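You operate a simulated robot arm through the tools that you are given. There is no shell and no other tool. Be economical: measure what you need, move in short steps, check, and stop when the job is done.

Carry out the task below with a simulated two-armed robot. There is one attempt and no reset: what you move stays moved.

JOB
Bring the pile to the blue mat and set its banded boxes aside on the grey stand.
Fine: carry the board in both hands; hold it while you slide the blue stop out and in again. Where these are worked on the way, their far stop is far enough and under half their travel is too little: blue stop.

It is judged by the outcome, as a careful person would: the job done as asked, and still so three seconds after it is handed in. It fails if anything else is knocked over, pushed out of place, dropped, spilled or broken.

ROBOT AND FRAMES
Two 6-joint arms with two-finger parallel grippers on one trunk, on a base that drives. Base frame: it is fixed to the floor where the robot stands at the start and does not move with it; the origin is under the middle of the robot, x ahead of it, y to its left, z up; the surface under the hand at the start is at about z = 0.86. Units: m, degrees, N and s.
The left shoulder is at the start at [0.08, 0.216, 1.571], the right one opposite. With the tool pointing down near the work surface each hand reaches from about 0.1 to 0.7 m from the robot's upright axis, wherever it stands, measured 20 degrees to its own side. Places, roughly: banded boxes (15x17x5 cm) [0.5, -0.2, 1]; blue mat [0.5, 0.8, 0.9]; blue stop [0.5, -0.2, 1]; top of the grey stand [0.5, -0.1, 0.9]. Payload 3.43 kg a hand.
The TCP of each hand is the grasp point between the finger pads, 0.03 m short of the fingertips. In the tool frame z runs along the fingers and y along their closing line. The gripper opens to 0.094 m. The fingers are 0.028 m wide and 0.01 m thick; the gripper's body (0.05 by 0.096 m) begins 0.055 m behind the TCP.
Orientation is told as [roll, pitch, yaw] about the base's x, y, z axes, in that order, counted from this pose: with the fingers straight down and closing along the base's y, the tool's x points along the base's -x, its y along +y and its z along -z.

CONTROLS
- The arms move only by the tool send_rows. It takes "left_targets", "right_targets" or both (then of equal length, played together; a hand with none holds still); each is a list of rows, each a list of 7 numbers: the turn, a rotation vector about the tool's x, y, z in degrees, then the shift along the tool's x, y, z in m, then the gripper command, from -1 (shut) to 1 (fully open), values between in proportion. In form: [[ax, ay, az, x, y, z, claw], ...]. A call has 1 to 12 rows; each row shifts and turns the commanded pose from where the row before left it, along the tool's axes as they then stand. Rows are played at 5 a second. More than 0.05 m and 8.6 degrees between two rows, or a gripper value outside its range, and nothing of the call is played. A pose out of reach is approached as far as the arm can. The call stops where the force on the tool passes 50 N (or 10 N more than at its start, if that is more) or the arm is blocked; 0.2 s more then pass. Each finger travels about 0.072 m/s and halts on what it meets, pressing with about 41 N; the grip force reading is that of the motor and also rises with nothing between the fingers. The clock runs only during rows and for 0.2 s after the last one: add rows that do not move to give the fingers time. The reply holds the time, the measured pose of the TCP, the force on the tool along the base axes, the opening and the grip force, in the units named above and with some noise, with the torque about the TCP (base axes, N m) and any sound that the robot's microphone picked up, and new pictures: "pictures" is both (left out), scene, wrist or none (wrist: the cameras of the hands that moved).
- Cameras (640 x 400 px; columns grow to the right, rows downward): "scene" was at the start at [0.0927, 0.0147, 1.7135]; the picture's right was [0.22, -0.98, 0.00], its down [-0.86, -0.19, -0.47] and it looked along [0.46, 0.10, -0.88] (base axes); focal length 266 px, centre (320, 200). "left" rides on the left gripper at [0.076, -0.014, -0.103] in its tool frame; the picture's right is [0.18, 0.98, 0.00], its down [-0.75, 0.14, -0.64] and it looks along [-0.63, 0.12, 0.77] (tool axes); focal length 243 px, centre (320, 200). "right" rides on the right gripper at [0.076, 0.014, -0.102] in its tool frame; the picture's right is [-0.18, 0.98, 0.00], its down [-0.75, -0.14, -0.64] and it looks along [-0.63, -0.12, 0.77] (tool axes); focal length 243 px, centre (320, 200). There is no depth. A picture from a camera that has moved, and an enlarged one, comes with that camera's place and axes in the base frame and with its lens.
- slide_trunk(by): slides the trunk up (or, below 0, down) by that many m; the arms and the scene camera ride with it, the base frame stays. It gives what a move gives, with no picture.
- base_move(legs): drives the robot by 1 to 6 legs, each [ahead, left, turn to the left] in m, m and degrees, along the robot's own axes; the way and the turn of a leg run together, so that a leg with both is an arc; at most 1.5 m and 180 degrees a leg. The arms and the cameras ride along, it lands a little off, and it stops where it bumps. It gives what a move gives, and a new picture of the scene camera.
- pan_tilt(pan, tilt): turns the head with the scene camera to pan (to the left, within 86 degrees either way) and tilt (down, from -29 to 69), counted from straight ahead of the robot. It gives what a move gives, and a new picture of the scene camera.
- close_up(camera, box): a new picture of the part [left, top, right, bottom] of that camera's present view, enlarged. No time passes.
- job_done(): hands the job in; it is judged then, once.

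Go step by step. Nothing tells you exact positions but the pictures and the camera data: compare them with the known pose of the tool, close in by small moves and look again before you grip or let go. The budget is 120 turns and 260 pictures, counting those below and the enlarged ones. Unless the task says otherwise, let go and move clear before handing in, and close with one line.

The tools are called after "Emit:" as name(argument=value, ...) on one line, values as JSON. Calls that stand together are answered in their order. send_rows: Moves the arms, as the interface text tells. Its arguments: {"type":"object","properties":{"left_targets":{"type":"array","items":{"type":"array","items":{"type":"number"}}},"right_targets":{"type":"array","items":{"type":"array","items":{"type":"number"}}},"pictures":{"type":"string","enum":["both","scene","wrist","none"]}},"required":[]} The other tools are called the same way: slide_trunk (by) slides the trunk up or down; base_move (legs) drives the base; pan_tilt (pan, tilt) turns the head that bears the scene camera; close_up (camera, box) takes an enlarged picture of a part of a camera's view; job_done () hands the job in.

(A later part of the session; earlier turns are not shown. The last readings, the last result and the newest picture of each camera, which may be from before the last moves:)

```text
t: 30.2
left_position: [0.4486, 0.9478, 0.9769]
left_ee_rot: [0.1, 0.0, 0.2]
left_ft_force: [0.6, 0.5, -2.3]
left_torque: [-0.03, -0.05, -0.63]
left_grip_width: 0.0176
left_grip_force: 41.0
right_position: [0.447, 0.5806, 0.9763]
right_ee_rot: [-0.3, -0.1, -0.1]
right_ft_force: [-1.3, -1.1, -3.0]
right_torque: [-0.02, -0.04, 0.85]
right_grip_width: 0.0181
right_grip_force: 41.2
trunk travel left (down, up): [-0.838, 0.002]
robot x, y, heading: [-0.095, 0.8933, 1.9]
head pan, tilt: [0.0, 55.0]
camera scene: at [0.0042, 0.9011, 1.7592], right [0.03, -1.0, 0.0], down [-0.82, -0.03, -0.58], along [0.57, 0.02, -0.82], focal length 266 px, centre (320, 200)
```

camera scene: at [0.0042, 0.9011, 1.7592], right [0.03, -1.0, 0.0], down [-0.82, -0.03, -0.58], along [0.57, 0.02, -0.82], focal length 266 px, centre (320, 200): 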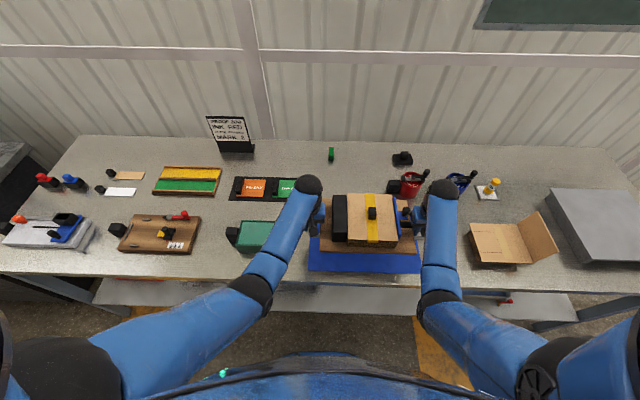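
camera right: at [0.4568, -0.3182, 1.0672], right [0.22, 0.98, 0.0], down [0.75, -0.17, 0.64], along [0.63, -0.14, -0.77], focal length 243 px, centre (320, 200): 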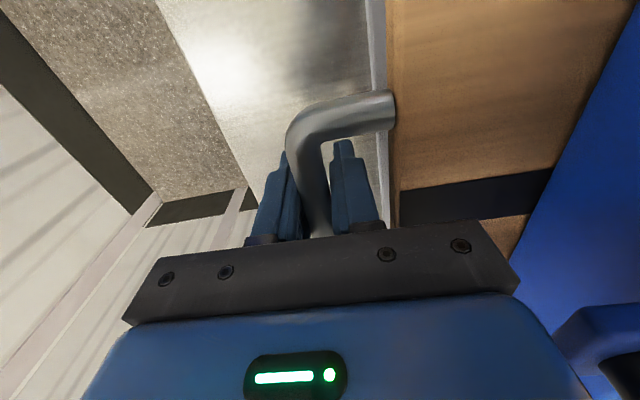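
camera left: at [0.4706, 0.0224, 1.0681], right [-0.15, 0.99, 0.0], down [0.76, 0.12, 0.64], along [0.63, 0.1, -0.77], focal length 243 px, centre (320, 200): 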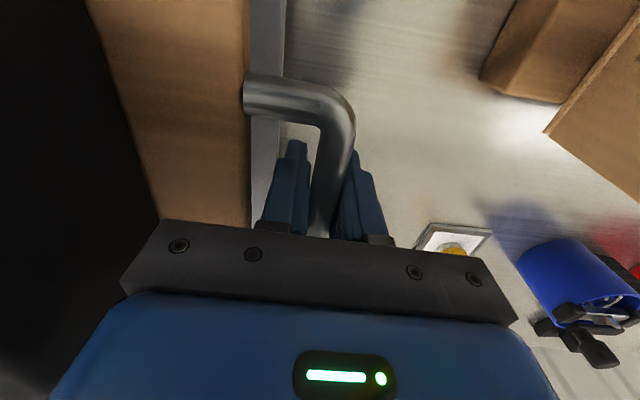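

I shift 1 cm ahead and 1.4 cm right with the hands, then lower most of the way.

Emit:
send_rows(left_targets=[[0, 0, 0, -0.005, -0.007, 0, -1], [0, 0, 0, -0.005, -0.007, 0, -1], [0, 0, 0, 0, 0, 0.01, -1], [0, 0, 0, 0, 0, 0.015, -1], [0, 0, 0, 0, 0, 0.015, -1], [0, 0, 0, 0, 0, 0.015, -1], [0, 0, 0, 0, 0, 0.01, -1], [0, 0, 0, 0, 0, 0, -1]], right_targets=[[0, 0, 0, -0.005, -0.007, 0, -1], [0, 0, 0, -0.005, -0.007, 0, -1], [0, 0, 0, 0, 0, 0.01, -1], [0, 0, 0, 0, 0, 0.015, -1], [0, 0, 0, 0, 0, 0.015, -1], [0, 0, 0, 0, 0, 0.015, -1], [0, 0, 0, 0, 0, 0.01, -1], [0, 0, 0, 0, 0, 0, -1]])

```text
t: 32.0
left_position: [0.4622, 0.932, 0.9106]
left_ee_rot: [0.1, 0.1, 0.1]
left_ft_force: [0.7, -2.1, -3.0]
left_torque: [0.09, 0.13, -0.62]
left_grip_width: 0.0181
left_grip_force: 40.6
right_position: [0.4585, 0.5658, 0.91]
right_ee_rot: [-0.3, 0.1, -0.1]
right_ft_force: [-0.7, 2.9, -3.1]
right_torque: [-0.04, -0.16, 0.84]
right_grip_width: 0.0178
right_grip_force: 41.2
trunk travel left (down, up): [-0.838, 0.002]
robot x, y, heading: [-0.0953, 0.8961, 2.0]
head pan, tilt: [0.0, 55.0]
camera scene: at [0.0086, 0.8996, 1.7589], right [0.03, -1.0, 0.0], down [-0.82, -0.03, -0.57], along [0.57, 0.02, -0.82], focal length 266 px, centre (320, 200)
camera right: at [0.3821, 0.5801, 1.0135], right [0.19, 0.98, 0.0], down [0.75, -0.14, 0.64], along [0.63, -0.12, -0.77], focal length 243 px, centre (320, 200)
camera left: at [0.3867, 0.9198, 1.0135], right [-0.19, 0.98, 0.0], down [0.75, 0.14, 0.64], along [0.63, 0.12, -0.77], focal length 243 px, centre (320, 200)
```

scene: 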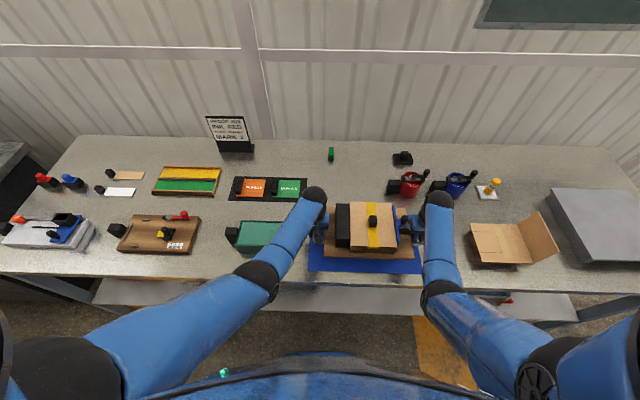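
right: 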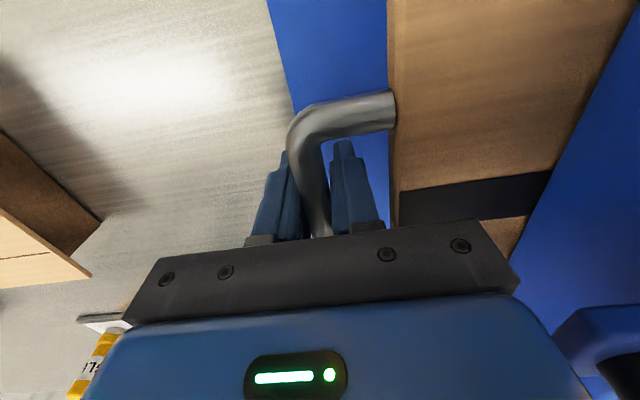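
left: 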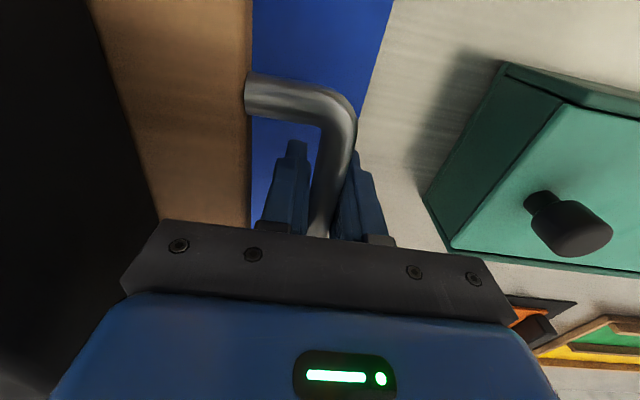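

Emit:
close_up(camera="scene", box=[280, 170, 460, 290])

```text
3.33 times, centred on (370, 230) of scene
camera zoom: at [0.0086, 0.8996, 1.7589], right [0.03, -1.0, 0.0], down [-0.82, -0.03, -0.57], along [0.57, 0.02, -0.82], focal length 887 px, centre (153, 100)
```

zoom: 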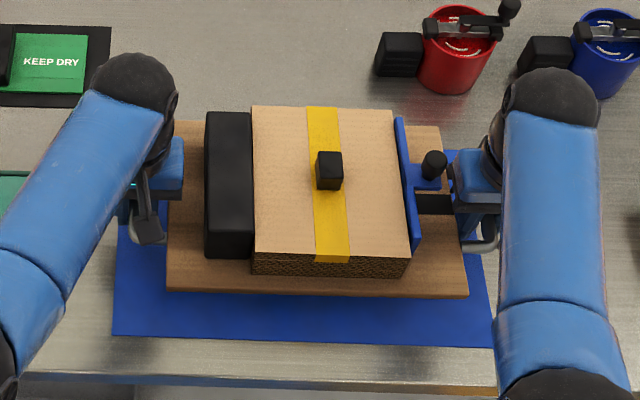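

The board is about 2 cm too far ahead for the mat. I correct that and lower in small steps until I feel contact.

Emit:
send_rows(left_targets=[[0, 0, 0, 0.009, 0.002, 0, -1], [0, 0, 0, 0.009, 0.002, 0, -1], [0, 0, 0, 0, 0, 0.005, -1], [0, 0, 0, 0, 0, 0.005, -1], [0, 0, 0, 0, 0, 0.003, -1], [0, 0, 0, 0, 0, 0, -1]], right_targets=[[0, 0, 0, 0.009, 0.002, 0, -1], [0, 0, 0, 0.009, 0.002, 0, -1], [0, 0, 0, 0, 0, 0.005, -1], [0, 0, 0, 0, 0, 0.005, -1], [0, 0, 0, 0, 0, 0.003, -1], [0, 0, 0, 0, 0, 0, -1]], pictures="none")

```text
t: 33.4
left_position: [0.4433, 0.9378, 0.8988]
left_ee_rot: [0.2, 0.1, 0.1]
left_ft_force: [0.6, -17.7, -2.7]
left_torque: [0.27, -0.03, -0.54]
left_grip_width: 0.018
left_grip_force: 40.9
right_position: [0.4403, 0.5706, 0.8972]
right_ee_rot: [-0.2, 0.1, -0.2]
right_ft_force: [-0.1, 18.3, -3.0]
right_torque: [-0.31, -0.01, 0.87]
right_grip_width: 0.0181
right_grip_force: 41.1
trunk travel left (down, up): [-0.838, 0.002]
robot x, y, heading: [-0.0922, 0.897, 1.9]
head pan, tilt: [0.0, 55.0]
```

Emit:
send_rows(left_targets=[[0, 0, 0, 0, -0.001, 0.003, -1], [0, 0, 0, 0, 0, 0.002, -1], [0, 0, 0, 0, 0, 0.002, -1], [0, 0, 0, 0, 0, 0, -1]], right_targets=[[0, 0, 0, 0, 0.001, 0.003, -1], [0, 0, 0, 0, 0, 0.002, -1], [0, 0, 0, 0, 0, 0.002, -1], [0, 0, 0, 0, 0, 0, -1]], pictures="wrist")

```text
t: 34.4
left_position: [0.4433, 0.9369, 0.8911]
left_ee_rot: [0.3, 0.1, 0.3]
left_ft_force: [2.8, -4.0, -1.6]
left_torque: [0.02, -0.61, -0.52]
left_grip_width: 0.0175
left_grip_force: 41.1
right_position: [0.4395, 0.5703, 0.8924]
right_ee_rot: [-0.4, -0.1, -0.2]
right_ft_force: [0.2, 4.4, 7.9]
right_torque: [0.05, 0.62, 0.94]
right_grip_width: 0.0178
right_grip_force: 41.3
trunk travel left (down, up): [-0.838, 0.002]
robot x, y, heading: [-0.0952, 0.8955, 2.0]
head pan, tilt: [0.0, 55.0]
camera right: at [0.3635, 0.5846, 0.9944], right [0.19, 0.98, -0.01], down [0.75, -0.14, 0.64], along [0.63, -0.13, -0.77], focal length 243 px, centre (320, 200)
camera left: at [0.3676, 0.9238, 0.9944], right [-0.19, 0.98, 0.0], down [0.75, 0.14, 0.64], along [0.63, 0.12, -0.77], focal length 243 px, centre (320, 200)
```

right: 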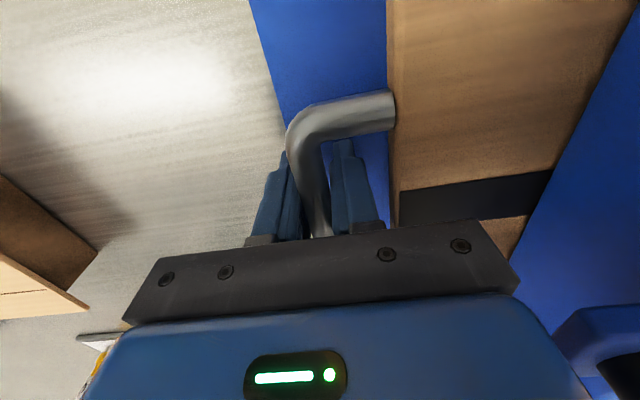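
left: 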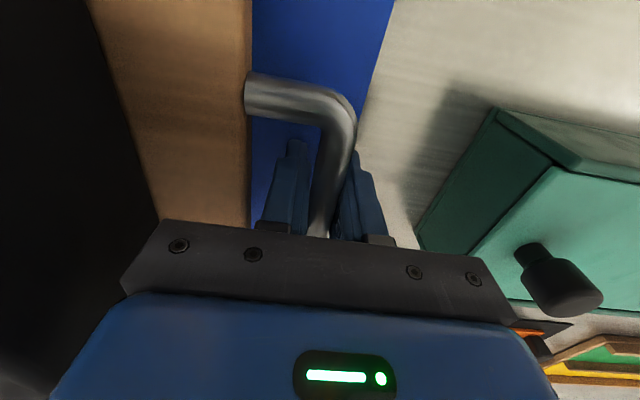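

Emit:
send_rows(left_targets=[[0, 0, 0, 0, 0, 0.002, -1], [0, 0, 0, 0, 0, 0.002, -1], [0, 0, 0, 0, 0, 0, -1]], right_targets=[[0, 0, 0, 0, 0, 0.001, -1], [0, 0, 0, 0, 0, 0, -1], [0, 0, 0, 0, 0, 0, -1]], pictures="none")

Emit:
close_up(camera="scene", box=[280, 170, 460, 290])

```text
t: 35.2
left_position: [0.4436, 0.9377, 0.8921]
left_ee_rot: [0.1, -0.1, 0.2]
left_ft_force: [0.2, 8.2, 35.5]
left_torque: [-0.27, 1.74, -1.05]
left_grip_width: 0.0181
left_grip_force: 41.6
right_position: [0.4381, 0.5709, 0.8926]
right_ee_rot: [-0.5, -0.1, -0.2]
right_ft_force: [1.6, -3.3, -2.0]
right_torque: [0.11, -1.24, 0.69]
right_grip_width: 0.0178
right_grip_force: 41.5
trunk travel left (down, up): [-0.838, 0.002]
robot x, y, heading: [-0.0964, 0.8934, 2.0]
head pan, tilt: [0.0, 55.0]
```

```text
3.33 times, centred on (370, 230) of scene
camera zoom: at [0.0025, 0.9009, 1.7596], right [0.03, -1.0, 0.0], down [-0.82, -0.03, -0.58], along [0.58, 0.02, -0.82], focal length 887 px, centre (153, 100)
```

zoom: 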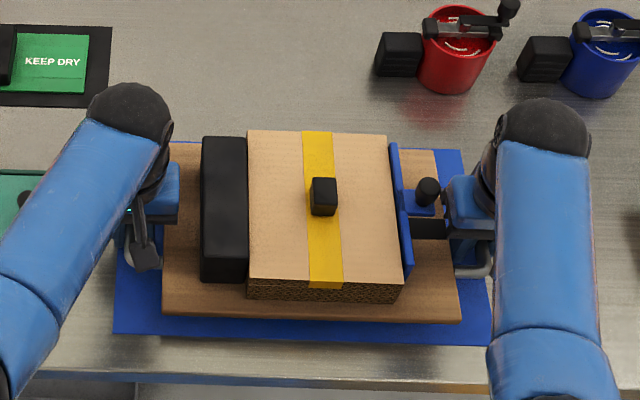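

The board sits well on the mat area. I ease the left pressure and release both grips gently.

Emit:
send_rows(left_targets=[[0, 0, 0, 0, 0, -0.002, -1], [0, 0, 0, 0, 0, 0, -1], [0, 0, 0, 0, 0, 0, -0.62], [0, 0, 0, 0, 0, 0, -0.58], [0, 0, 0, 0, 0, 0, -0.5], [0, 0, 0, 0, 0, 0, -0.4], [0, 0, 0, 0, 0, 0, -0.4]], right_targets=[[0, 0, 0, 0, 0, 0, -1], [0, 0, 0, 0, 0, 0, -1], [0, 0, 0, 0, 0, 0, -0.62], [0, 0, 0, 0, 0, 0, -0.58], [0, 0, 0, 0, 0, 0, -0.5], [0, 0, 0, 0, 0, 0, -0.4], [0, 0, 0, 0, 0, 0, -0.4]], pictures="both")

```text
t: 36.8
left_position: [0.4418, 0.9377, 0.8926]
left_ee_rot: [0.1, -0.1, 0.3]
left_ft_force: [8.1, 12.8, 26.1]
left_torque: [-0.03, 0.0, -0.02]
left_grip_width: 0.0209
left_grip_force: 0.1
right_position: [0.4385, 0.5708, 0.8911]
right_ee_rot: [-0.4, -0.1, -0.2]
right_ft_force: [-1.3, -10.3, 10.5]
right_torque: [-0.08, 0.16, 0.16]
right_grip_width: 0.0225
right_grip_force: 0.0
trunk travel left (down, up): [-0.838, 0.002]
robot x, y, heading: [-0.093, 0.8978, 1.7]
head pan, tilt: [0.0, 55.0]
camera scene: at [0.0032, 0.9015, 1.7593], right [0.03, -1.0, 0.0], down [-0.82, -0.03, -0.58], along [0.58, 0.02, -0.82], focal length 266 px, centre (320, 200)
camera right: at [0.3616, 0.5852, 0.9944], right [0.19, 0.98, -0.01], down [0.75, -0.14, 0.64], along [0.63, -0.12, -0.76], focal length 243 px, centre (320, 200)
camera left: at [0.3657, 0.9241, 0.9941], right [-0.19, 0.98, 0.0], down [0.75, 0.14, 0.64], along [0.63, 0.12, -0.77], focal length 243 px, centre (320, 200)
```

scene: 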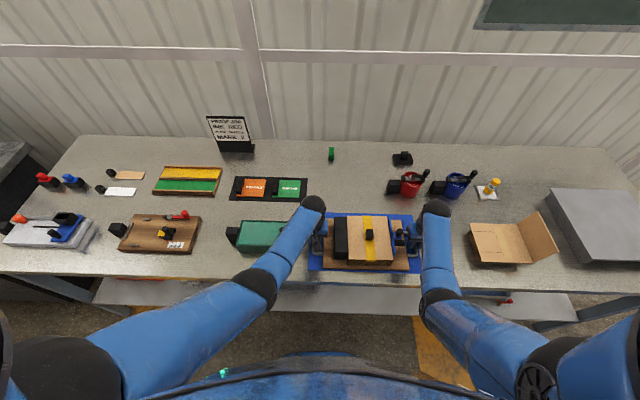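
right: 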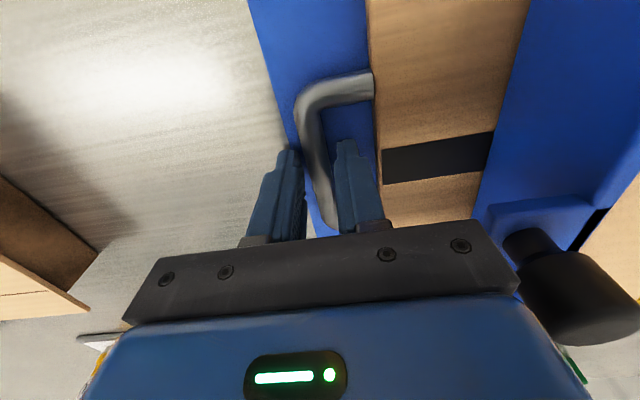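
left: 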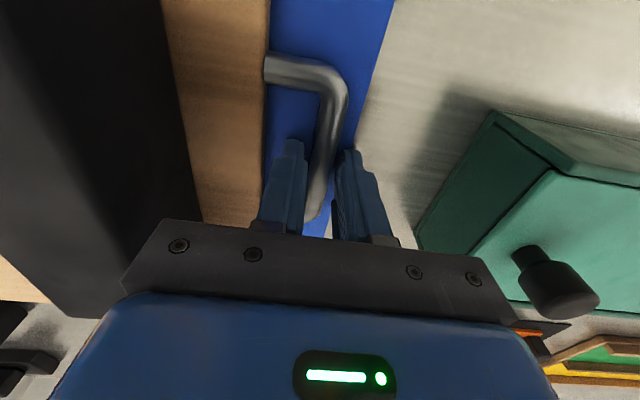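

The board is down on the mat. I keep the left hand on its handle (closing it) and raise the right hand straight up to view the stop.

Emit:
send_rows(left_targets=[[0, 0, 0, 0, 0, -0.001, -0.4], [0, 0, 0, 0, 0, 0, -0.6], [0, 0, 0, 0, 0, 0, -1], [0, 0, 0, 0, 0, 0, -1], [0, 0, 0, 0, 0, 0, -1], [0, 0, 0, 0, 0, 0, -1], [0, 0, 0, 0, 0, 0, -1]], right_targets=[[0, 0, 0, 0, 0, -0.005, -0.3], [0, 0, 0, 0, 0, -0.02, -0.3], [0, 0, 0, 0, 0, -0.03, -0.3], [0, 0, 0, 0, 0, -0.04, -0.3], [0, 0, 0, 0, 0, -0.04, 0], [0, 0, 0, 0, 0, 0, 0], [0, 0, 0, 0, 0, 0, 0]], pictures="both")

Emit:
close_up(camera="scene", box=[280, 170, 460, 290])

```text
t: 38.4
left_position: [0.4412, 0.934, 0.8923]
left_ee_rot: [0.3, 0.1, 0.2]
left_ft_force: [-2.4, -13.5, 15.0]
left_torque: [-0.61, -0.24, -0.44]
left_grip_width: 0.0131
left_grip_force: 41.1
right_position: [0.4357, 0.566, 1.0243]
right_ee_rot: [-0.2, 0.0, -0.3]
right_ft_force: [-0.4, 0.3, -0.4]
right_torque: [0.0, -0.01, -0.01]
right_grip_width: 0.047
right_grip_force: 0.0
trunk travel left (down, up): [-0.838, 0.002]
robot x, y, heading: [-0.0941, 0.8963, 1.9]
head pan, tilt: [0.0, 55.0]
camera scene: at [0.0045, 0.8967, 1.7591], right [0.03, -1.0, 0.0], down [-0.82, -0.03, -0.57], along [0.57, 0.02, -0.82], focal length 266 px, centre (320, 200)
camera right: at [0.3604, 0.5806, 1.1271], right [0.19, 0.98, 0.0], down [0.75, -0.14, 0.64], along [0.63, -0.12, -0.77], focal length 243 px, centre (320, 200)
camera left: at [0.3656, 0.9202, 0.9943], right [-0.19, 0.98, 0.0], down [0.75, 0.14, 0.64], along [0.63, 0.12, -0.77], focal length 243 px, centre (320, 200)
```

scene: 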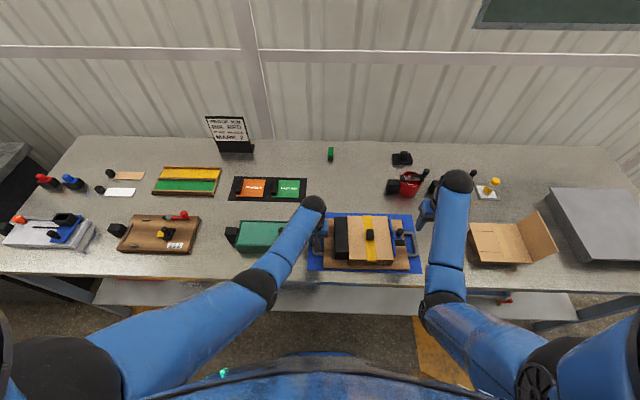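
right: 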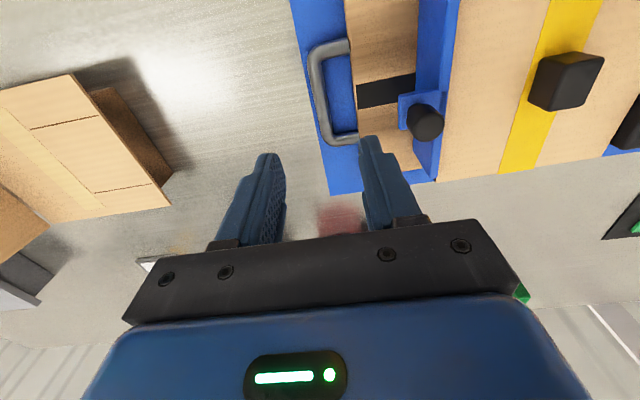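
left: 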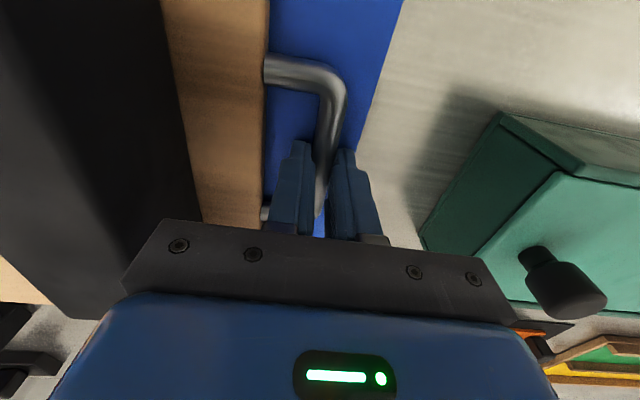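

```text
3.33 times, centred on (370, 230) of scene
camera zoom: at [0.0045, 0.8967, 1.7591], right [0.03, -1.0, 0.0], down [-0.82, -0.03, -0.57], along [0.57, 0.02, -0.82], focal length 887 px, centre (153, 100)
```

zoom: 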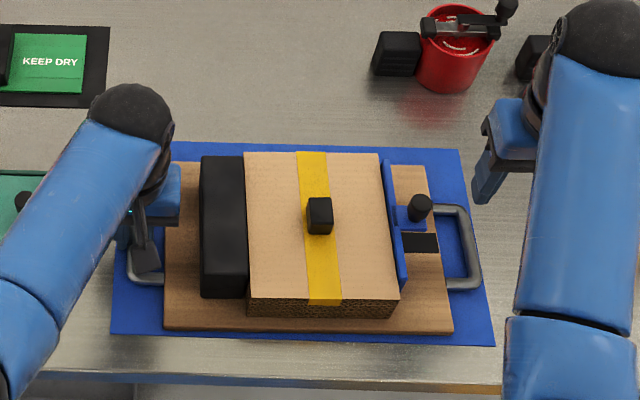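

The pile is a single banded box, as far as I can see. The stop's knob top is at about (0.442, 0.641, 0.963); I turn the right hand 90° in the air so its fingers go fore and aft of that knob.

Emit:
send_rows(right_targets=[[0, 0, -8.2, 0, 0, 0, 0], [0, 0, -8.2, 0, 0, 0, 0], [0, 0, -8.2, 0, 0, 0, 0], [0, 0, -8.2, 0, 0, 0, 0], [0, 0, -8.2, 0, 0, 0, 0], [0, 0, -8.2, 0, 0, 0, 0], [0, 0, -8.2, 0, 0, 0, 0], [0, 0, -8.2, 0, 0, 0, 0], [0, 0, -8.2, 0, 0, 0, 0], [0, 0, -8.2, 0, 0, 0, 0], [0, 0, -8.2, 0, 0, 0, 0], [0, 0, 0, 0, 0, 0, 0]], pictures="both")

```text
t: 41.0
left_position: [0.4408, 0.9344, 0.8927]
left_ee_rot: [0.3, 0.0, 0.3]
left_ft_force: [-5.2, -8.3, 10.7]
left_torque: [-0.41, 0.1, -0.29]
left_grip_width: 0.0135
left_grip_force: 40.8
right_position: [0.4395, 0.5713, 1.0248]
right_ee_rot: [0.0, 0.3, 90.1]
right_ft_force: [0.2, 0.2, 0.2]
right_torque: [-0.01, 0.0, 0.0]
right_grip_width: 0.0469
right_grip_force: 0.0
trunk travel left (down, up): [-0.838, 0.002]
robot x, y, heading: [-0.0939, 0.897, 1.9]
head pan, tilt: [0.0, 55.0]
camera scene: at [0.0047, 0.898, 1.7591], right [0.03, -1.0, 0.0], down [-0.82, -0.03, -0.57], along [0.57, 0.02, -0.82], focal length 266 px, centre (320, 200)
camera right: at [0.4244, 0.4944, 1.1279], right [-0.98, 0.18, 0.0], down [0.14, 0.76, 0.64], along [0.12, 0.63, -0.77], focal length 243 px, centre (320, 200)
```

scene: 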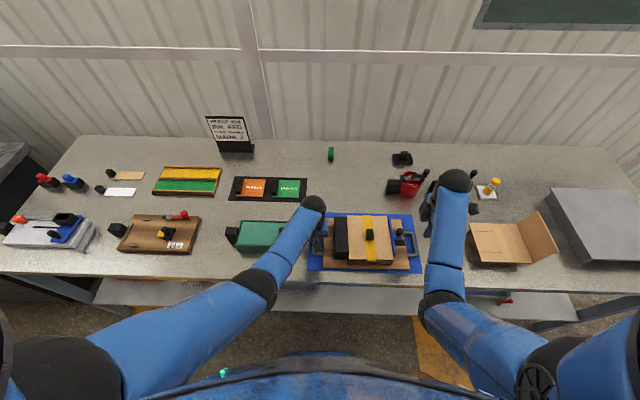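
right: 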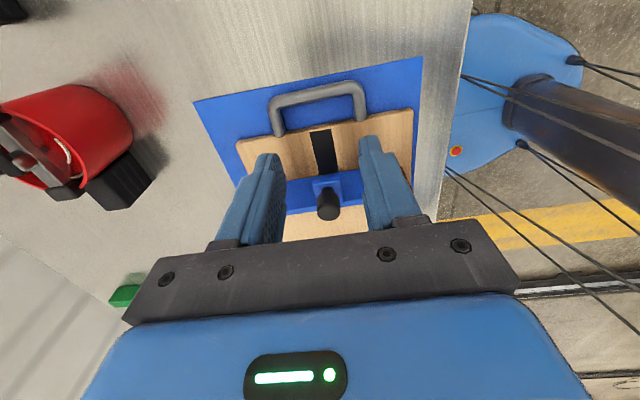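

Emit:
send_rows(right_targets=[[0, 0, 0, -0.036, -0.003, 0, 0], [0, 0, 0, -0.035, 0, 0, 0], [0, 0, 0, 0, 0, 0.02, 0], [0, 0, 0, 0, 0, 0.02, 0], [0, 0, 0, 0, 0, 0, 0]], pictures="wrist")

Emit:
close_up(camera="scene", box=[330, 170, 450, 290])

```text
t: 42.2
left_position: [0.4407, 0.9358, 0.8915]
left_ee_rot: [0.3, 0.1, 0.2]
left_ft_force: [-4.6, -6.1, 9.5]
left_torque: [-0.29, 0.07, -0.29]
left_grip_width: 0.013
left_grip_force: 40.6
right_position: [0.4411, 0.6415, 0.9838]
right_ee_rot: [0.0, 0.3, 90.1]
right_ft_force: [-0.3, -0.1, 0.6]
right_torque: [0.0, -0.03, 0.06]
right_grip_width: 0.047
right_grip_force: 0.1
trunk travel left (down, up): [-0.838, 0.002]
robot x, y, heading: [-0.0922, 0.8984, 1.9]
head pan, tilt: [0.0, 55.0]
camera right: at [0.4262, 0.5653, 1.0873], right [-0.98, 0.18, 0.0], down [0.14, 0.76, 0.64], along [0.12, 0.63, -0.77], focal length 243 px, centre (320, 200)
```

right: 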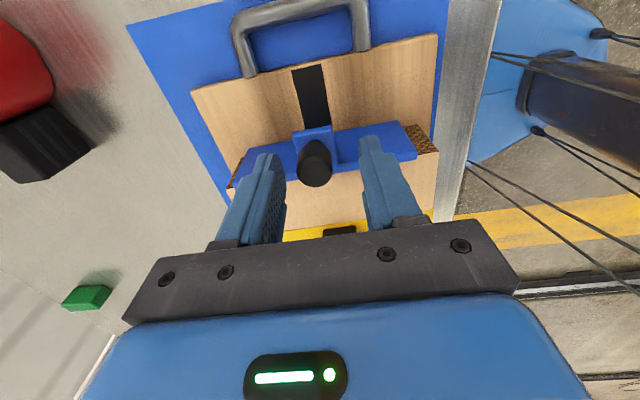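

```text
3.33 times, centred on (390, 230) of scene
camera zoom: at [0.0048, 0.8987, 1.7591], right [0.03, -1.0, 0.0], down [-0.82, -0.03, -0.57], along [0.57, 0.02, -0.82], focal length 887 px, centre (87, 100)
```

zoom: 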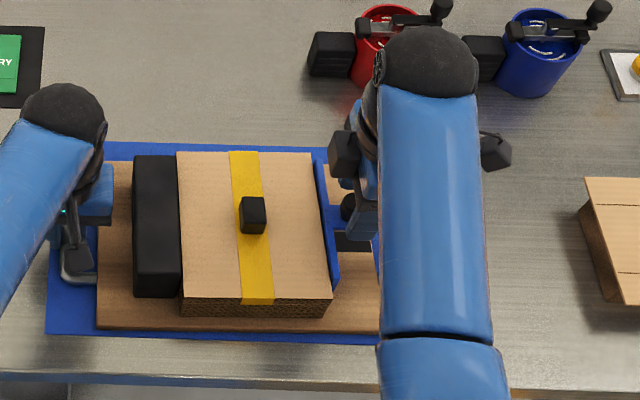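

Emit:
send_rows(right_targets=[[0, 0, 0, 0, -0.002, 0.012, 0], [0, 0, 0, 0, 0, 0.012, 0], [0, 0, 0, 0, 0, 0, 0]], pictures="wrist")

Emit:
close_up(camera="right", box=[200, 60, 460, 240])

```text
t: 43.0
left_position: [0.4416, 0.9365, 0.8923]
left_ee_rot: [0.2, -0.1, 0.2]
left_ft_force: [-5.0, -5.1, 9.5]
left_torque: [-0.23, 0.07, -0.25]
left_grip_width: 0.0132
left_grip_force: 40.9
right_position: [0.4441, 0.6407, 0.9605]
right_ee_rot: [0.0, 0.3, 90.1]
right_ft_force: [0.1, 0.6, 0.6]
right_torque: [-0.01, 0.01, 0.0]
right_grip_width: 0.0471
right_grip_force: 0.0
trunk travel left (down, up): [-0.838, 0.002]
robot x, y, heading: [-0.0959, 0.8978, 2.0]
head pan, tilt: [0.0, 55.0]
camera right: at [0.4292, 0.5648, 1.0636], right [-0.98, 0.18, 0.0], down [0.14, 0.76, 0.64], along [0.12, 0.63, -0.77], focal length 243 px, centre (320, 200)
```

right: 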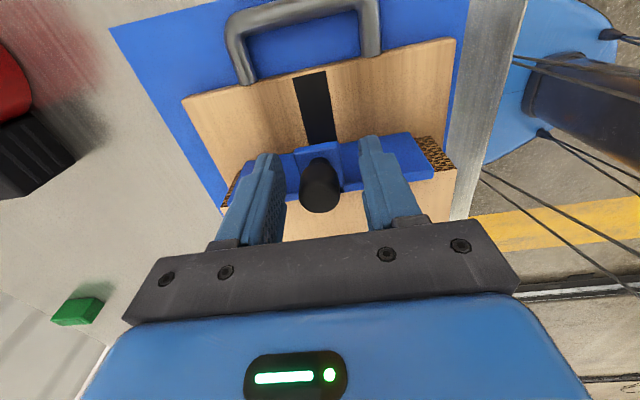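

```text
2.22 times, centred on (330, 150) of right
camera zoom: at [0.4292, 0.5648, 1.0636], right [-0.98, 0.18, 0.0], down [0.14, 0.76, 0.64], along [0.12, 0.63, -0.77], focal length 539 px, centre (298, 311)
```

zoom: 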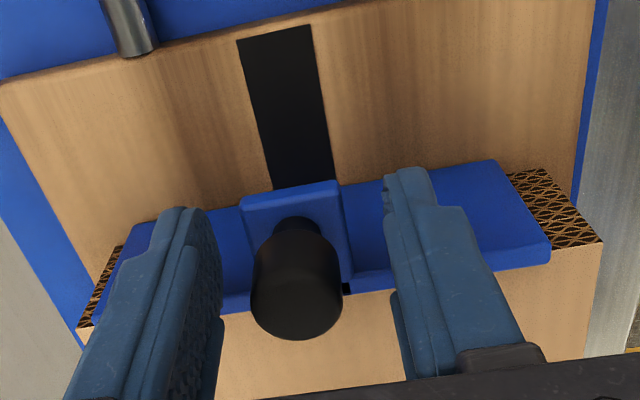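

Emit:
send_rows(right_targets=[[0, 0, 0, 0, 0, 0.006, 0], [0, 0, 0, 0, 0, 0, -0.6], [0, 0, 0, 0, 0, 0, -1], [0, 0, 0, 0, 0, 0, -1], [0, 0, 0, 0, 0, 0, -1]], pictures="wrist")

```text
t: 44.2
left_position: [0.4419, 0.9352, 0.8912]
left_ee_rot: [0.4, 0.0, 0.3]
left_ft_force: [-4.5, -3.9, 9.4]
left_torque: [-0.23, 0.16, -0.45]
left_grip_width: 0.0133
left_grip_force: 41.6
right_position: [0.4423, 0.6413, 0.955]
right_ee_rot: [0.1, 0.4, 90.2]
right_ft_force: [0.3, -1.0, -0.2]
right_torque: [-0.04, -0.04, 0.55]
right_grip_width: 0.0268
right_grip_force: 41.5
trunk travel left (down, up): [-0.838, 0.002]
robot x, y, heading: [-0.0989, 0.9005, 2.1]
head pan, tilt: [0.0, 55.0]
camera right: at [0.4294, 0.5647, 1.0573], right [-0.98, 0.18, 0.0], down [0.14, 0.76, 0.64], along [0.12, 0.63, -0.77], focal length 243 px, centre (320, 200)
```

right: 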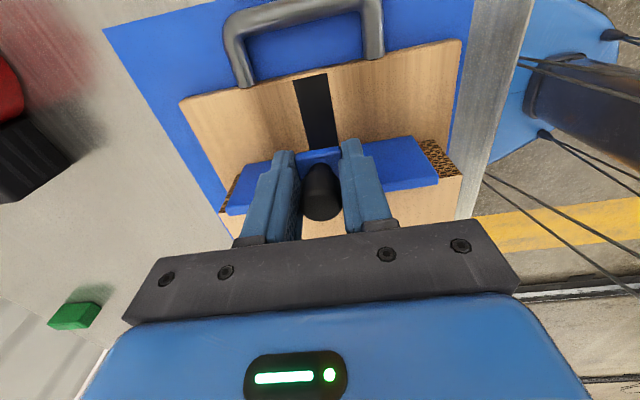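

Emit:
send_rows(right_targets=[[0, 0, 0, 0.005, 0, 0, -1], [0, 0, 0, 0.005, 0, 0, -1], [0, 0, 0, 0.005, 0, 0, -1], [0, 0, 0, 0.005, 0, 0, -1], [0, 0, 0, 0.005, 0, 0, -1], [0, 0, 0, 0, 0, 0, -1]], pictures="both")

```text
t: 45.6
left_position: [0.4415, 0.9347, 0.8916]
left_ee_rot: [0.2, 0.0, 0.2]
left_ft_force: [-5.0, -5.6, 9.6]
left_torque: [-0.3, 0.11, -0.56]
left_grip_width: 0.0134
left_grip_force: 41.0
right_position: [0.4422, 0.6165, 0.9557]
right_ee_rot: [-0.1, 0.3, 90.0]
right_ft_force: [-1.2, 4.3, -0.8]
right_torque: [0.08, 0.07, 0.65]
right_grip_width: 0.027
right_grip_force: 41.0
trunk travel left (down, up): [-0.838, 0.002]
robot x, y, heading: [-0.0957, 0.8952, 2.1]
head pan, tilt: [0.0, 55.0]
camera scene: at [0.0051, 0.8994, 1.7591], right [0.03, -1.0, 0.0], down [-0.82, -0.03, -0.57], along [0.57, 0.02, -0.82], focal length 266 px, centre (320, 200)
camera right: at [0.429, 0.541, 1.0578], right [-0.98, 0.18, 0.0], down [0.14, 0.76, 0.64], along [0.12, 0.63, -0.77], focal length 243 px, centre (320, 200)
```

scene: 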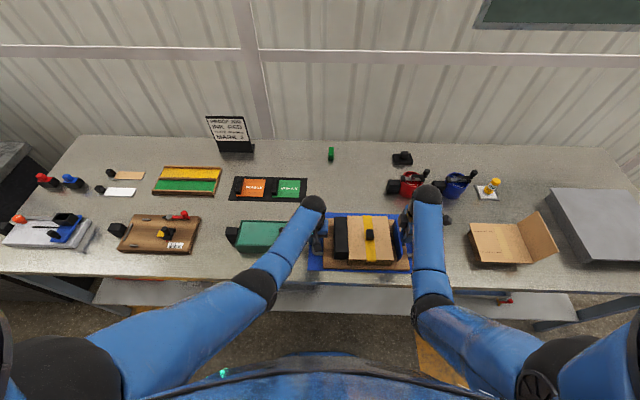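
right: 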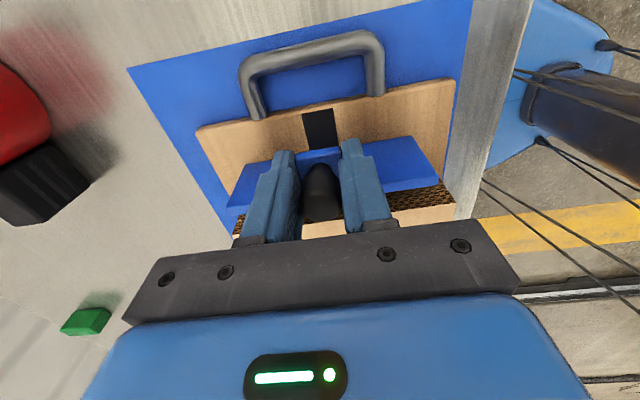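

It slides with about 4 N, and the gap to the box opens. I go on to the far stop.

Emit:
send_rows(right_targets=[[0, 0, 0, 0.004, 0, 0, -1], [0, 0, 0, 0.004, 0, 0, -1], [0, 0, 0, 0.004, 0, 0, -1], [0, 0, 0, 0.003, 0, 0, -1], [0, 0, 0, 0.003, 0, 0, -1], [0, 0, 0, 0.003, 0, 0, -1], [0, 0, 0, 0.003, 0, 0, -1], [0, 0, 0, 0, 0, 0, -1]], pictures="both")

```text
t: 47.4
left_position: [0.4433, 0.9359, 0.8918]
left_ee_rot: [0.3, -0.1, 0.2]
left_ft_force: [-3.1, -5.5, 10.3]
left_torque: [-0.29, 0.16, -0.38]
left_grip_width: 0.0131
left_grip_force: 40.5
right_position: [0.4445, 0.5925, 0.954]
right_ee_rot: [0.0, 0.3, 90.1]
right_ft_force: [-0.8, 3.6, -0.2]
right_torque: [0.81, 0.06, 0.58]
right_grip_width: 0.0271
right_grip_force: 41.0
trunk travel left (down, up): [-0.838, 0.002]
robot x, y, heading: [-0.0935, 0.8975, 2.1]
head pan, tilt: [0.0, 55.0]
camera scene: at [0.0052, 0.8994, 1.7591], right [0.03, -1.0, 0.0], down [-0.82, -0.03, -0.57], along [0.57, 0.02, -0.82], focal length 266 px, centre (320, 200)
camera right: at [0.4303, 0.5165, 1.0576], right [-0.98, 0.18, 0.0], down [0.14, 0.76, 0.64], along [0.12, 0.63, -0.77], focal length 243 px, centre (320, 200)
```

scene: 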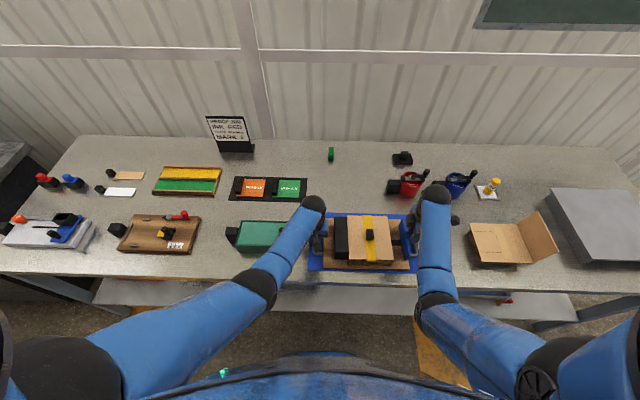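
right: 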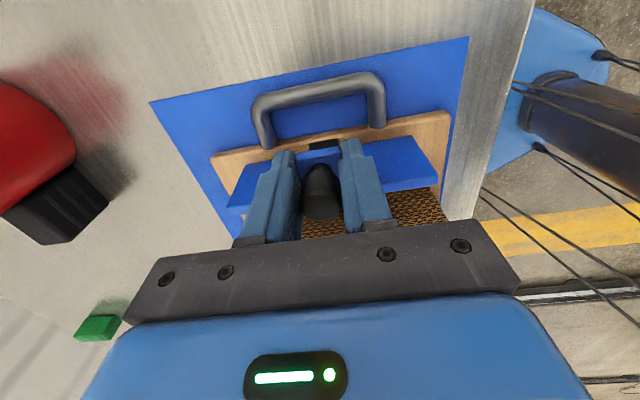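

Emit:
send_rows(right_targets=[[0, 0, 0, 0.003, 0, 0, -1], [0, 0, 0, 0.003, 0, 0, -1], [0, 0, 0, 0.002, 0, 0, -1], [0, 0, 0, 0.002, 0, 0, -1], [0, 0, 0, 0, 0, 0, -1]], pictures="wrist")

```text
t: 48.6
left_position: [0.4424, 0.9364, 0.8919]
left_ee_rot: [0.2, 0.1, 0.2]
left_ft_force: [-4.2, -5.3, 10.9]
left_torque: [-0.28, 0.04, -0.52]
left_grip_width: 0.0135
left_grip_force: 41.0
right_position: [0.4441, 0.5812, 0.9551]
right_ee_rot: [0.0, 0.4, 90.1]
right_ft_force: [1.3, 3.2, 0.0]
right_torque: [0.04, -0.03, 0.5]
right_grip_width: 0.027
right_grip_force: 40.6
trunk travel left (down, up): [-0.838, 0.002]
robot x, y, heading: [-0.0941, 0.896, 2.0]
head pan, tilt: [0.0, 55.0]
camera right: at [0.4299, 0.5057, 1.0575], right [-0.98, 0.18, 0.0], down [0.14, 0.76, 0.64], along [0.12, 0.63, -0.77], focal length 243 px, centre (320, 200)
```

right: 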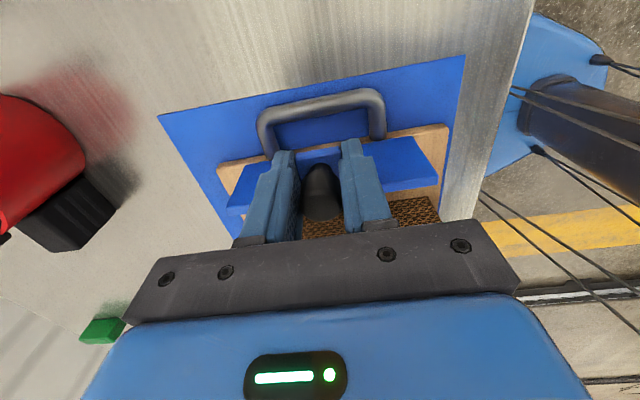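

Emit:
send_rows(right_targets=[[0, 0, 0, 0.002, 0, 0, -1], [0, 0, 0, 0.002, 0, 0, -1], [0, 0, 0, 0.002, 0, 0, -1], [0, 0, 0, 0, 0, 0, -1]], pictures="wrist")

Emit:
close_up(camera="right", box=[180, 60, 480, 250])

```text
t: 49.6
left_position: [0.4416, 0.9347, 0.8917]
left_ee_rot: [0.1, 0.0, 0.3]
left_ft_force: [-0.8, -6.7, 7.6]
left_torque: [-0.24, 0.18, -0.49]
left_grip_width: 0.0131
left_grip_force: 41.1
right_position: [0.4449, 0.5749, 0.9547]
right_ee_rot: [0.0, 0.3, 90.1]
right_ft_force: [-0.1, 4.8, 4.8]
right_torque: [0.3, 0.03, 0.55]
right_grip_width: 0.0271
right_grip_force: 41.2
trunk travel left (down, up): [-0.838, 0.002]
robot x, y, heading: [-0.0941, 0.8955, 1.9]
head pan, tilt: [0.0, 55.0]
camera right: at [0.4297, 0.4992, 1.0574], right [-0.98, 0.18, 0.0], down [0.14, 0.76, 0.64], along [0.12, 0.63, -0.77], focal length 243 px, centre (320, 200)
```

right: 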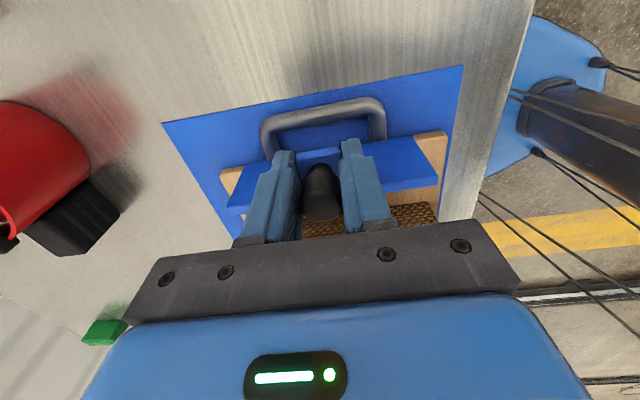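

```text
2.11 times, centred on (330, 155) of right
camera zoom: at [0.4297, 0.4992, 1.0574], right [-0.98, 0.18, 0.0], down [0.14, 0.76, 0.64], along [0.12, 0.63, -0.77], focal length 511 px, centre (299, 295)
```

zoom: 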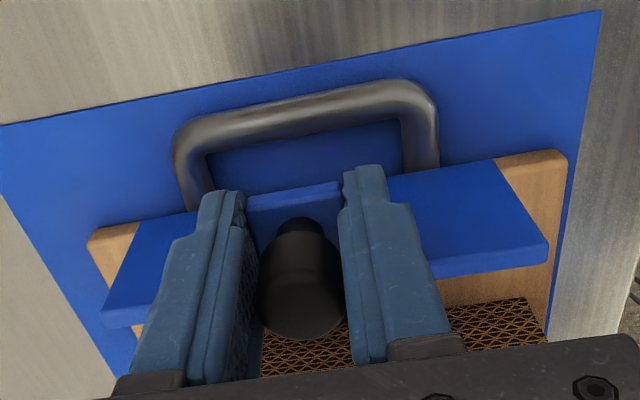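

Emit:
send_rows(right_targets=[[0, 0, 0, 0.002, 0, 0, -1], [0, 0, 0, 0.002, 0, 0, -1], [0, 0, 0, 0, 0, 0, -1]], pictures="wrist")

```text
t: 50.4
left_position: [0.4423, 0.9359, 0.8921]
left_ee_rot: [0.0, 0.0, 0.1]
left_ft_force: [-2.7, -20.7, 7.1]
left_torque: [-0.47, -0.07, -0.56]
left_grip_width: 0.0135
left_grip_force: 41.2
right_position: [0.4443, 0.5742, 0.9536]
right_ee_rot: [0.0, 0.3, 90.2]
right_ft_force: [2.0, 21.5, 4.6]
right_torque: [0.03, -0.11, 0.37]
right_grip_width: 0.027
right_grip_force: 40.6
trunk travel left (down, up): [-0.838, 0.002]
robot x, y, heading: [-0.0941, 0.8995, 1.9]
head pan, tilt: [0.0, 55.0]
camera right: at [0.4299, 0.4979, 1.0573], right [-0.98, 0.18, 0.0], down [0.14, 0.76, 0.64], along [0.12, 0.63, -0.77], focal length 243 px, centre (320, 200)
```

right: 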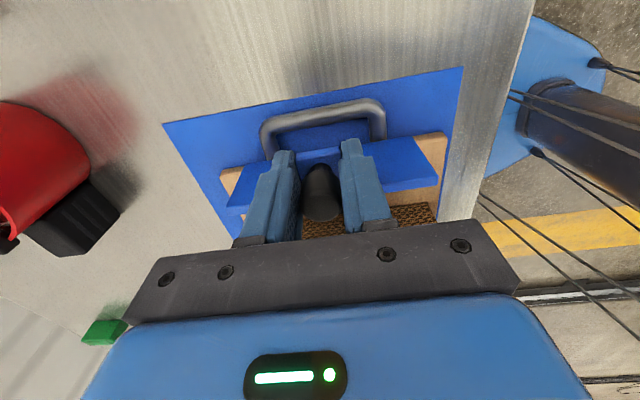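

The far stop is reached (force rose to 21 N). I relax, let the knob go, rise, and move over the box knob.

Emit:
send_rows(right_targets=[[0, 0, 0, -0.002, 0, 0, -1], [0, 0, 0, 0, 0, 0, -0.3], [0, 0, 0, 0, 0, 0, 0.1], [0, 0, 0, 0, 0, -0.03, 0.1], [0, 0, 0, 0, 0, -0.045, 0.1], [0, 0, 0, -0.045, 0, 0, 0.1], [0, 0, 0, -0.045, 0, 0, 0.1], [0, 0, 0, -0.03, 0, 0, 0.1], [0, 0, 0, 0, 0, 0, 0.1]], pictures="both")

Emit:
close_up(camera="scene", box=[280, 170, 460, 290])

```text
t: 52.4
left_position: [0.4416, 0.9362, 0.8925]
left_ee_rot: [0.3, 0.0, 0.1]
left_ft_force: [0.6, -2.1, 13.7]
left_torque: [-0.26, -0.06, -0.44]
left_grip_width: 0.0133
left_grip_force: 40.8
right_position: [0.4416, 0.6928, 1.0288]
right_ee_rot: [0.0, 0.2, 90.0]
right_ft_force: [-0.2, -0.4, 1.0]
right_torque: [0.01, 0.0, -0.01]
right_grip_width: 0.0515
right_grip_force: 0.0
trunk travel left (down, up): [-0.838, 0.002]
robot x, y, heading: [-0.0933, 0.8965, 1.8]
head pan, tilt: [0.0, 55.0]
camera scene: at [0.0055, 0.8993, 1.7591], right [0.03, -1.0, 0.0], down [-0.82, -0.03, -0.57], along [0.57, 0.02, -0.82], focal length 266 px, centre (320, 200)
camera right: at [0.4276, 0.6168, 1.132], right [-0.98, 0.18, 0.0], down [0.14, 0.76, 0.64], along [0.12, 0.63, -0.77], focal length 243 px, centre (320, 200)
```

scene: 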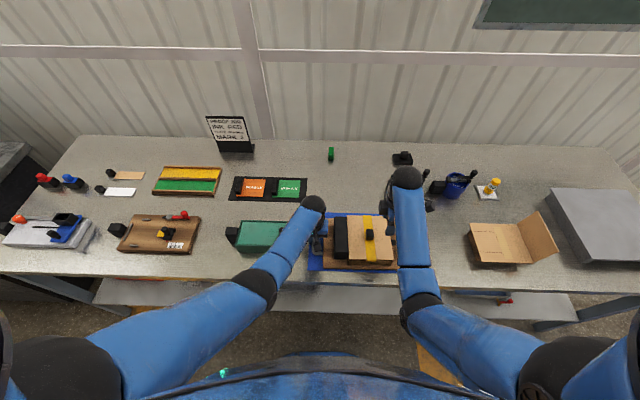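
right: 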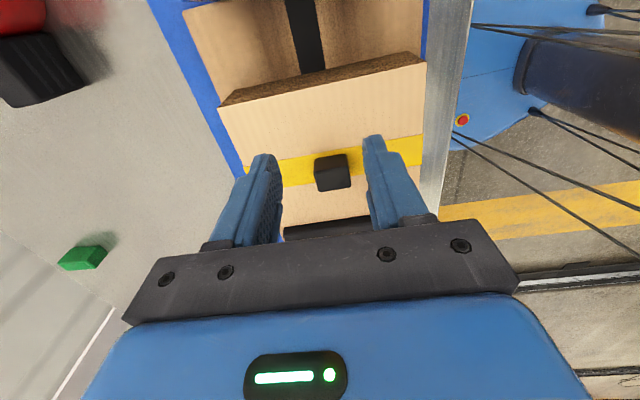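

```text
3.33 times, centred on (370, 230) of scene
camera zoom: at [0.0055, 0.8993, 1.7591], right [0.03, -1.0, 0.0], down [-0.82, -0.03, -0.57], along [0.57, 0.02, -0.82], focal length 887 px, centre (153, 100)
```

zoom: 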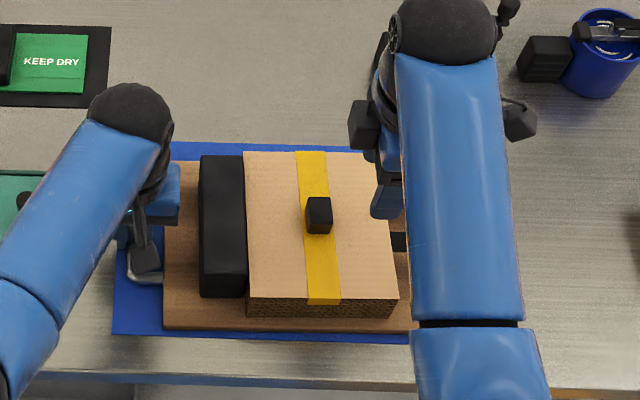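

Emit:
send_rows(right_targets=[[0, 0, 0, -0.025, 0.003, 0, 0.1], [0, 0, 0, -0.0255, 0, 0, 0.1], [0, 0, 0, 0, 0, 0.02, 0.1], [0, 0, 0, 0, 0, 0.025, 0.1], [0, 0, 0, 0, 0, 0, 0.1]], pictures="wrist")

Emit:
close_up(camera="right", box=[180, 60, 480, 250])

```text
t: 53.6
left_position: [0.4421, 0.9358, 0.8918]
left_ee_rot: [0.3, 0.1, 0.2]
left_ft_force: [0.6, -1.0, 13.7]
left_torque: [-0.22, -0.05, -0.36]
left_grip_width: 0.0133
left_grip_force: 40.8
right_position: [0.44, 0.7454, 0.9847]
right_ee_rot: [0.0, 0.3, 90.1]
right_ft_force: [0.6, -0.2, 0.0]
right_torque: [-0.03, 0.01, -0.01]
right_grip_width: 0.0514
right_grip_force: 0.0
trunk travel left (down, up): [-0.838, 0.002]
robot x, y, heading: [-0.0955, 0.8968, 1.9]
head pan, tilt: [0.0, 55.0]
camera right: at [0.4254, 0.6694, 1.0874], right [-0.98, 0.18, 0.0], down [0.14, 0.76, 0.64], along [0.12, 0.63, -0.77], focal length 243 px, centre (320, 200)
```

right: 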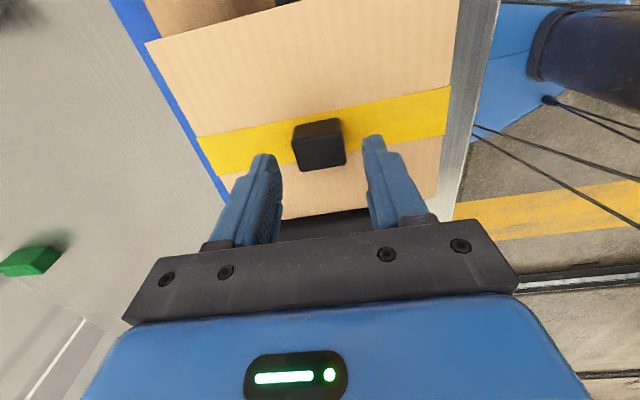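

```text
2.11 times, centred on (330, 155) of right
camera zoom: at [0.4254, 0.6694, 1.0874], right [-0.98, 0.18, 0.0], down [0.14, 0.76, 0.64], along [0.12, 0.63, -0.77], focal length 511 px, centre (299, 295)
```

zoom: 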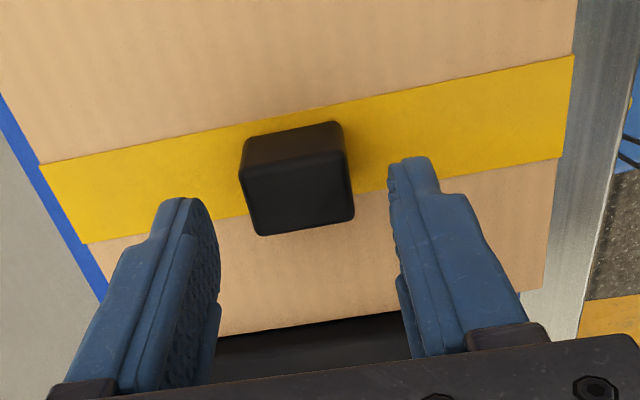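

Emit:
send_rows(right_targets=[[0, 0, 0, 0.004, 0.001, 0.01, 0.1], [0, 0, 0, 0, 0, 0.01, 0.1], [0, 0, 0, 0, 0, 0.004, 0.1], [0, 0, 0, 0, 0, 0, 0.1]], pictures="wrist")

Emit:
close_up(camera="right", box=[180, 60, 480, 250])

```text
t: 54.6
left_position: [0.4423, 0.9364, 0.8926]
left_ee_rot: [0.3, 0.0, 0.1]
left_ft_force: [1.9, -0.4, 13.5]
left_torque: [-0.22, -0.08, -0.35]
left_grip_width: 0.0131
left_grip_force: 40.9
right_position: [0.4393, 0.74, 0.9612]
right_ee_rot: [-0.1, 0.3, 90.1]
right_ft_force: [-0.7, -0.2, -0.1]
right_torque: [0.0, -0.03, 0.01]
right_grip_width: 0.0517
right_grip_force: 0.1
trunk travel left (down, up): [-0.838, 0.002]
robot x, y, heading: [-0.0931, 0.8978, 2.0]
head pan, tilt: [0.0, 55.0]
camera right: at [0.4254, 0.6635, 1.0637], right [-0.98, 0.18, 0.0], down [0.14, 0.76, 0.64], along [0.12, 0.63, -0.77], focal length 243 px, centre (320, 200)
```

right: 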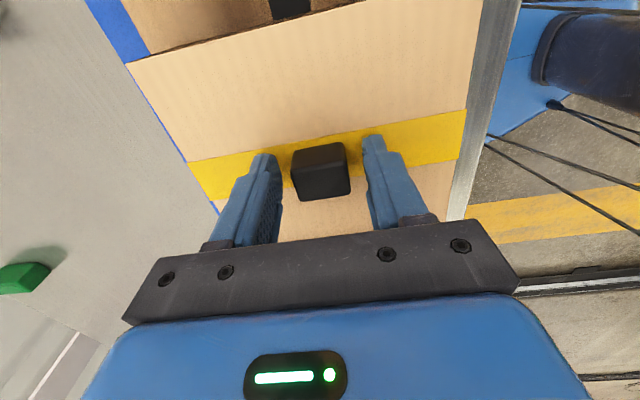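

```text
2.11 times, centred on (330, 155) of right
camera zoom: at [0.4254, 0.6635, 1.0637], right [-0.98, 0.18, 0.0], down [0.14, 0.76, 0.64], along [0.12, 0.63, -0.77], focal length 511 px, centre (299, 295)
```

zoom: 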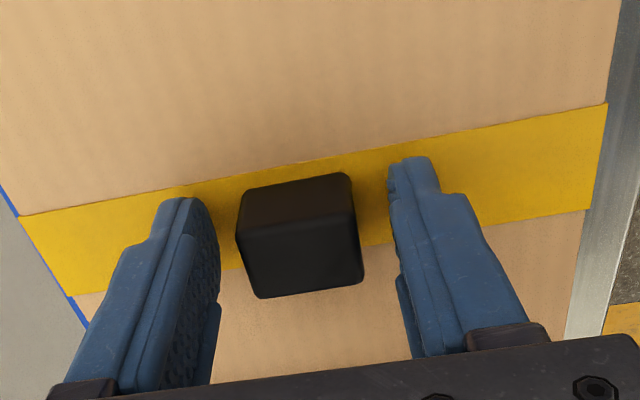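

Emit:
send_rows(right_targets=[[0, 0, 0, 0, 0, 0.003, 0.1], [0, 0, 0, 0, 0, 0.003, 0.1], [0, 0, 0, 0, 0, 0, 0.1]], pictures="none")

Emit:
close_up(camera="right", box=[180, 60, 480, 250])

```text
t: 55.4
left_position: [0.4395, 0.9369, 0.8919]
left_ee_rot: [0.2, 0.0, 0.3]
left_ft_force: [10.9, -2.8, -9.9]
left_torque: [-0.03, -1.39, 0.21]
left_grip_width: 0.0131
left_grip_force: 41.5
right_position: [0.4389, 0.741, 0.9582]
right_ee_rot: [-0.4, 0.3, 90.0]
right_ft_force: [-9.3, -3.6, 45.5]
right_torque: [0.11, 1.27, 0.36]
right_grip_width: 0.0534
right_grip_force: 1.7
trunk travel left (down, up): [-0.838, 0.002]
robot x, y, heading: [-0.097, 0.8979, 2.1]
head pan, tilt: [0.0, 55.0]
```

```text
2.11 times, centred on (330, 155) of right
camera zoom: at [0.425, 0.6647, 1.0602], right [-0.98, 0.18, -0.01], down [0.14, 0.76, 0.64], along [0.12, 0.63, -0.77], focal length 511 px, centre (299, 295)
```

zoom: 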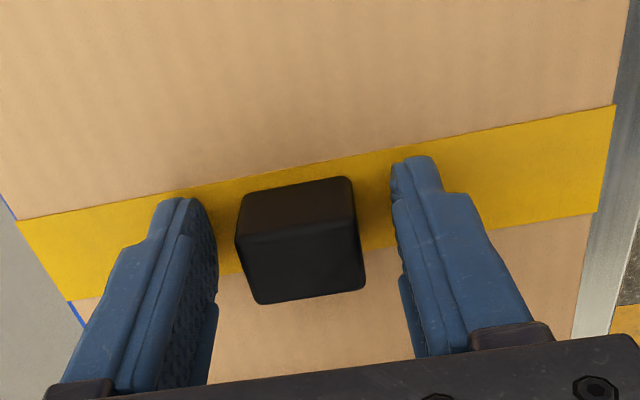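

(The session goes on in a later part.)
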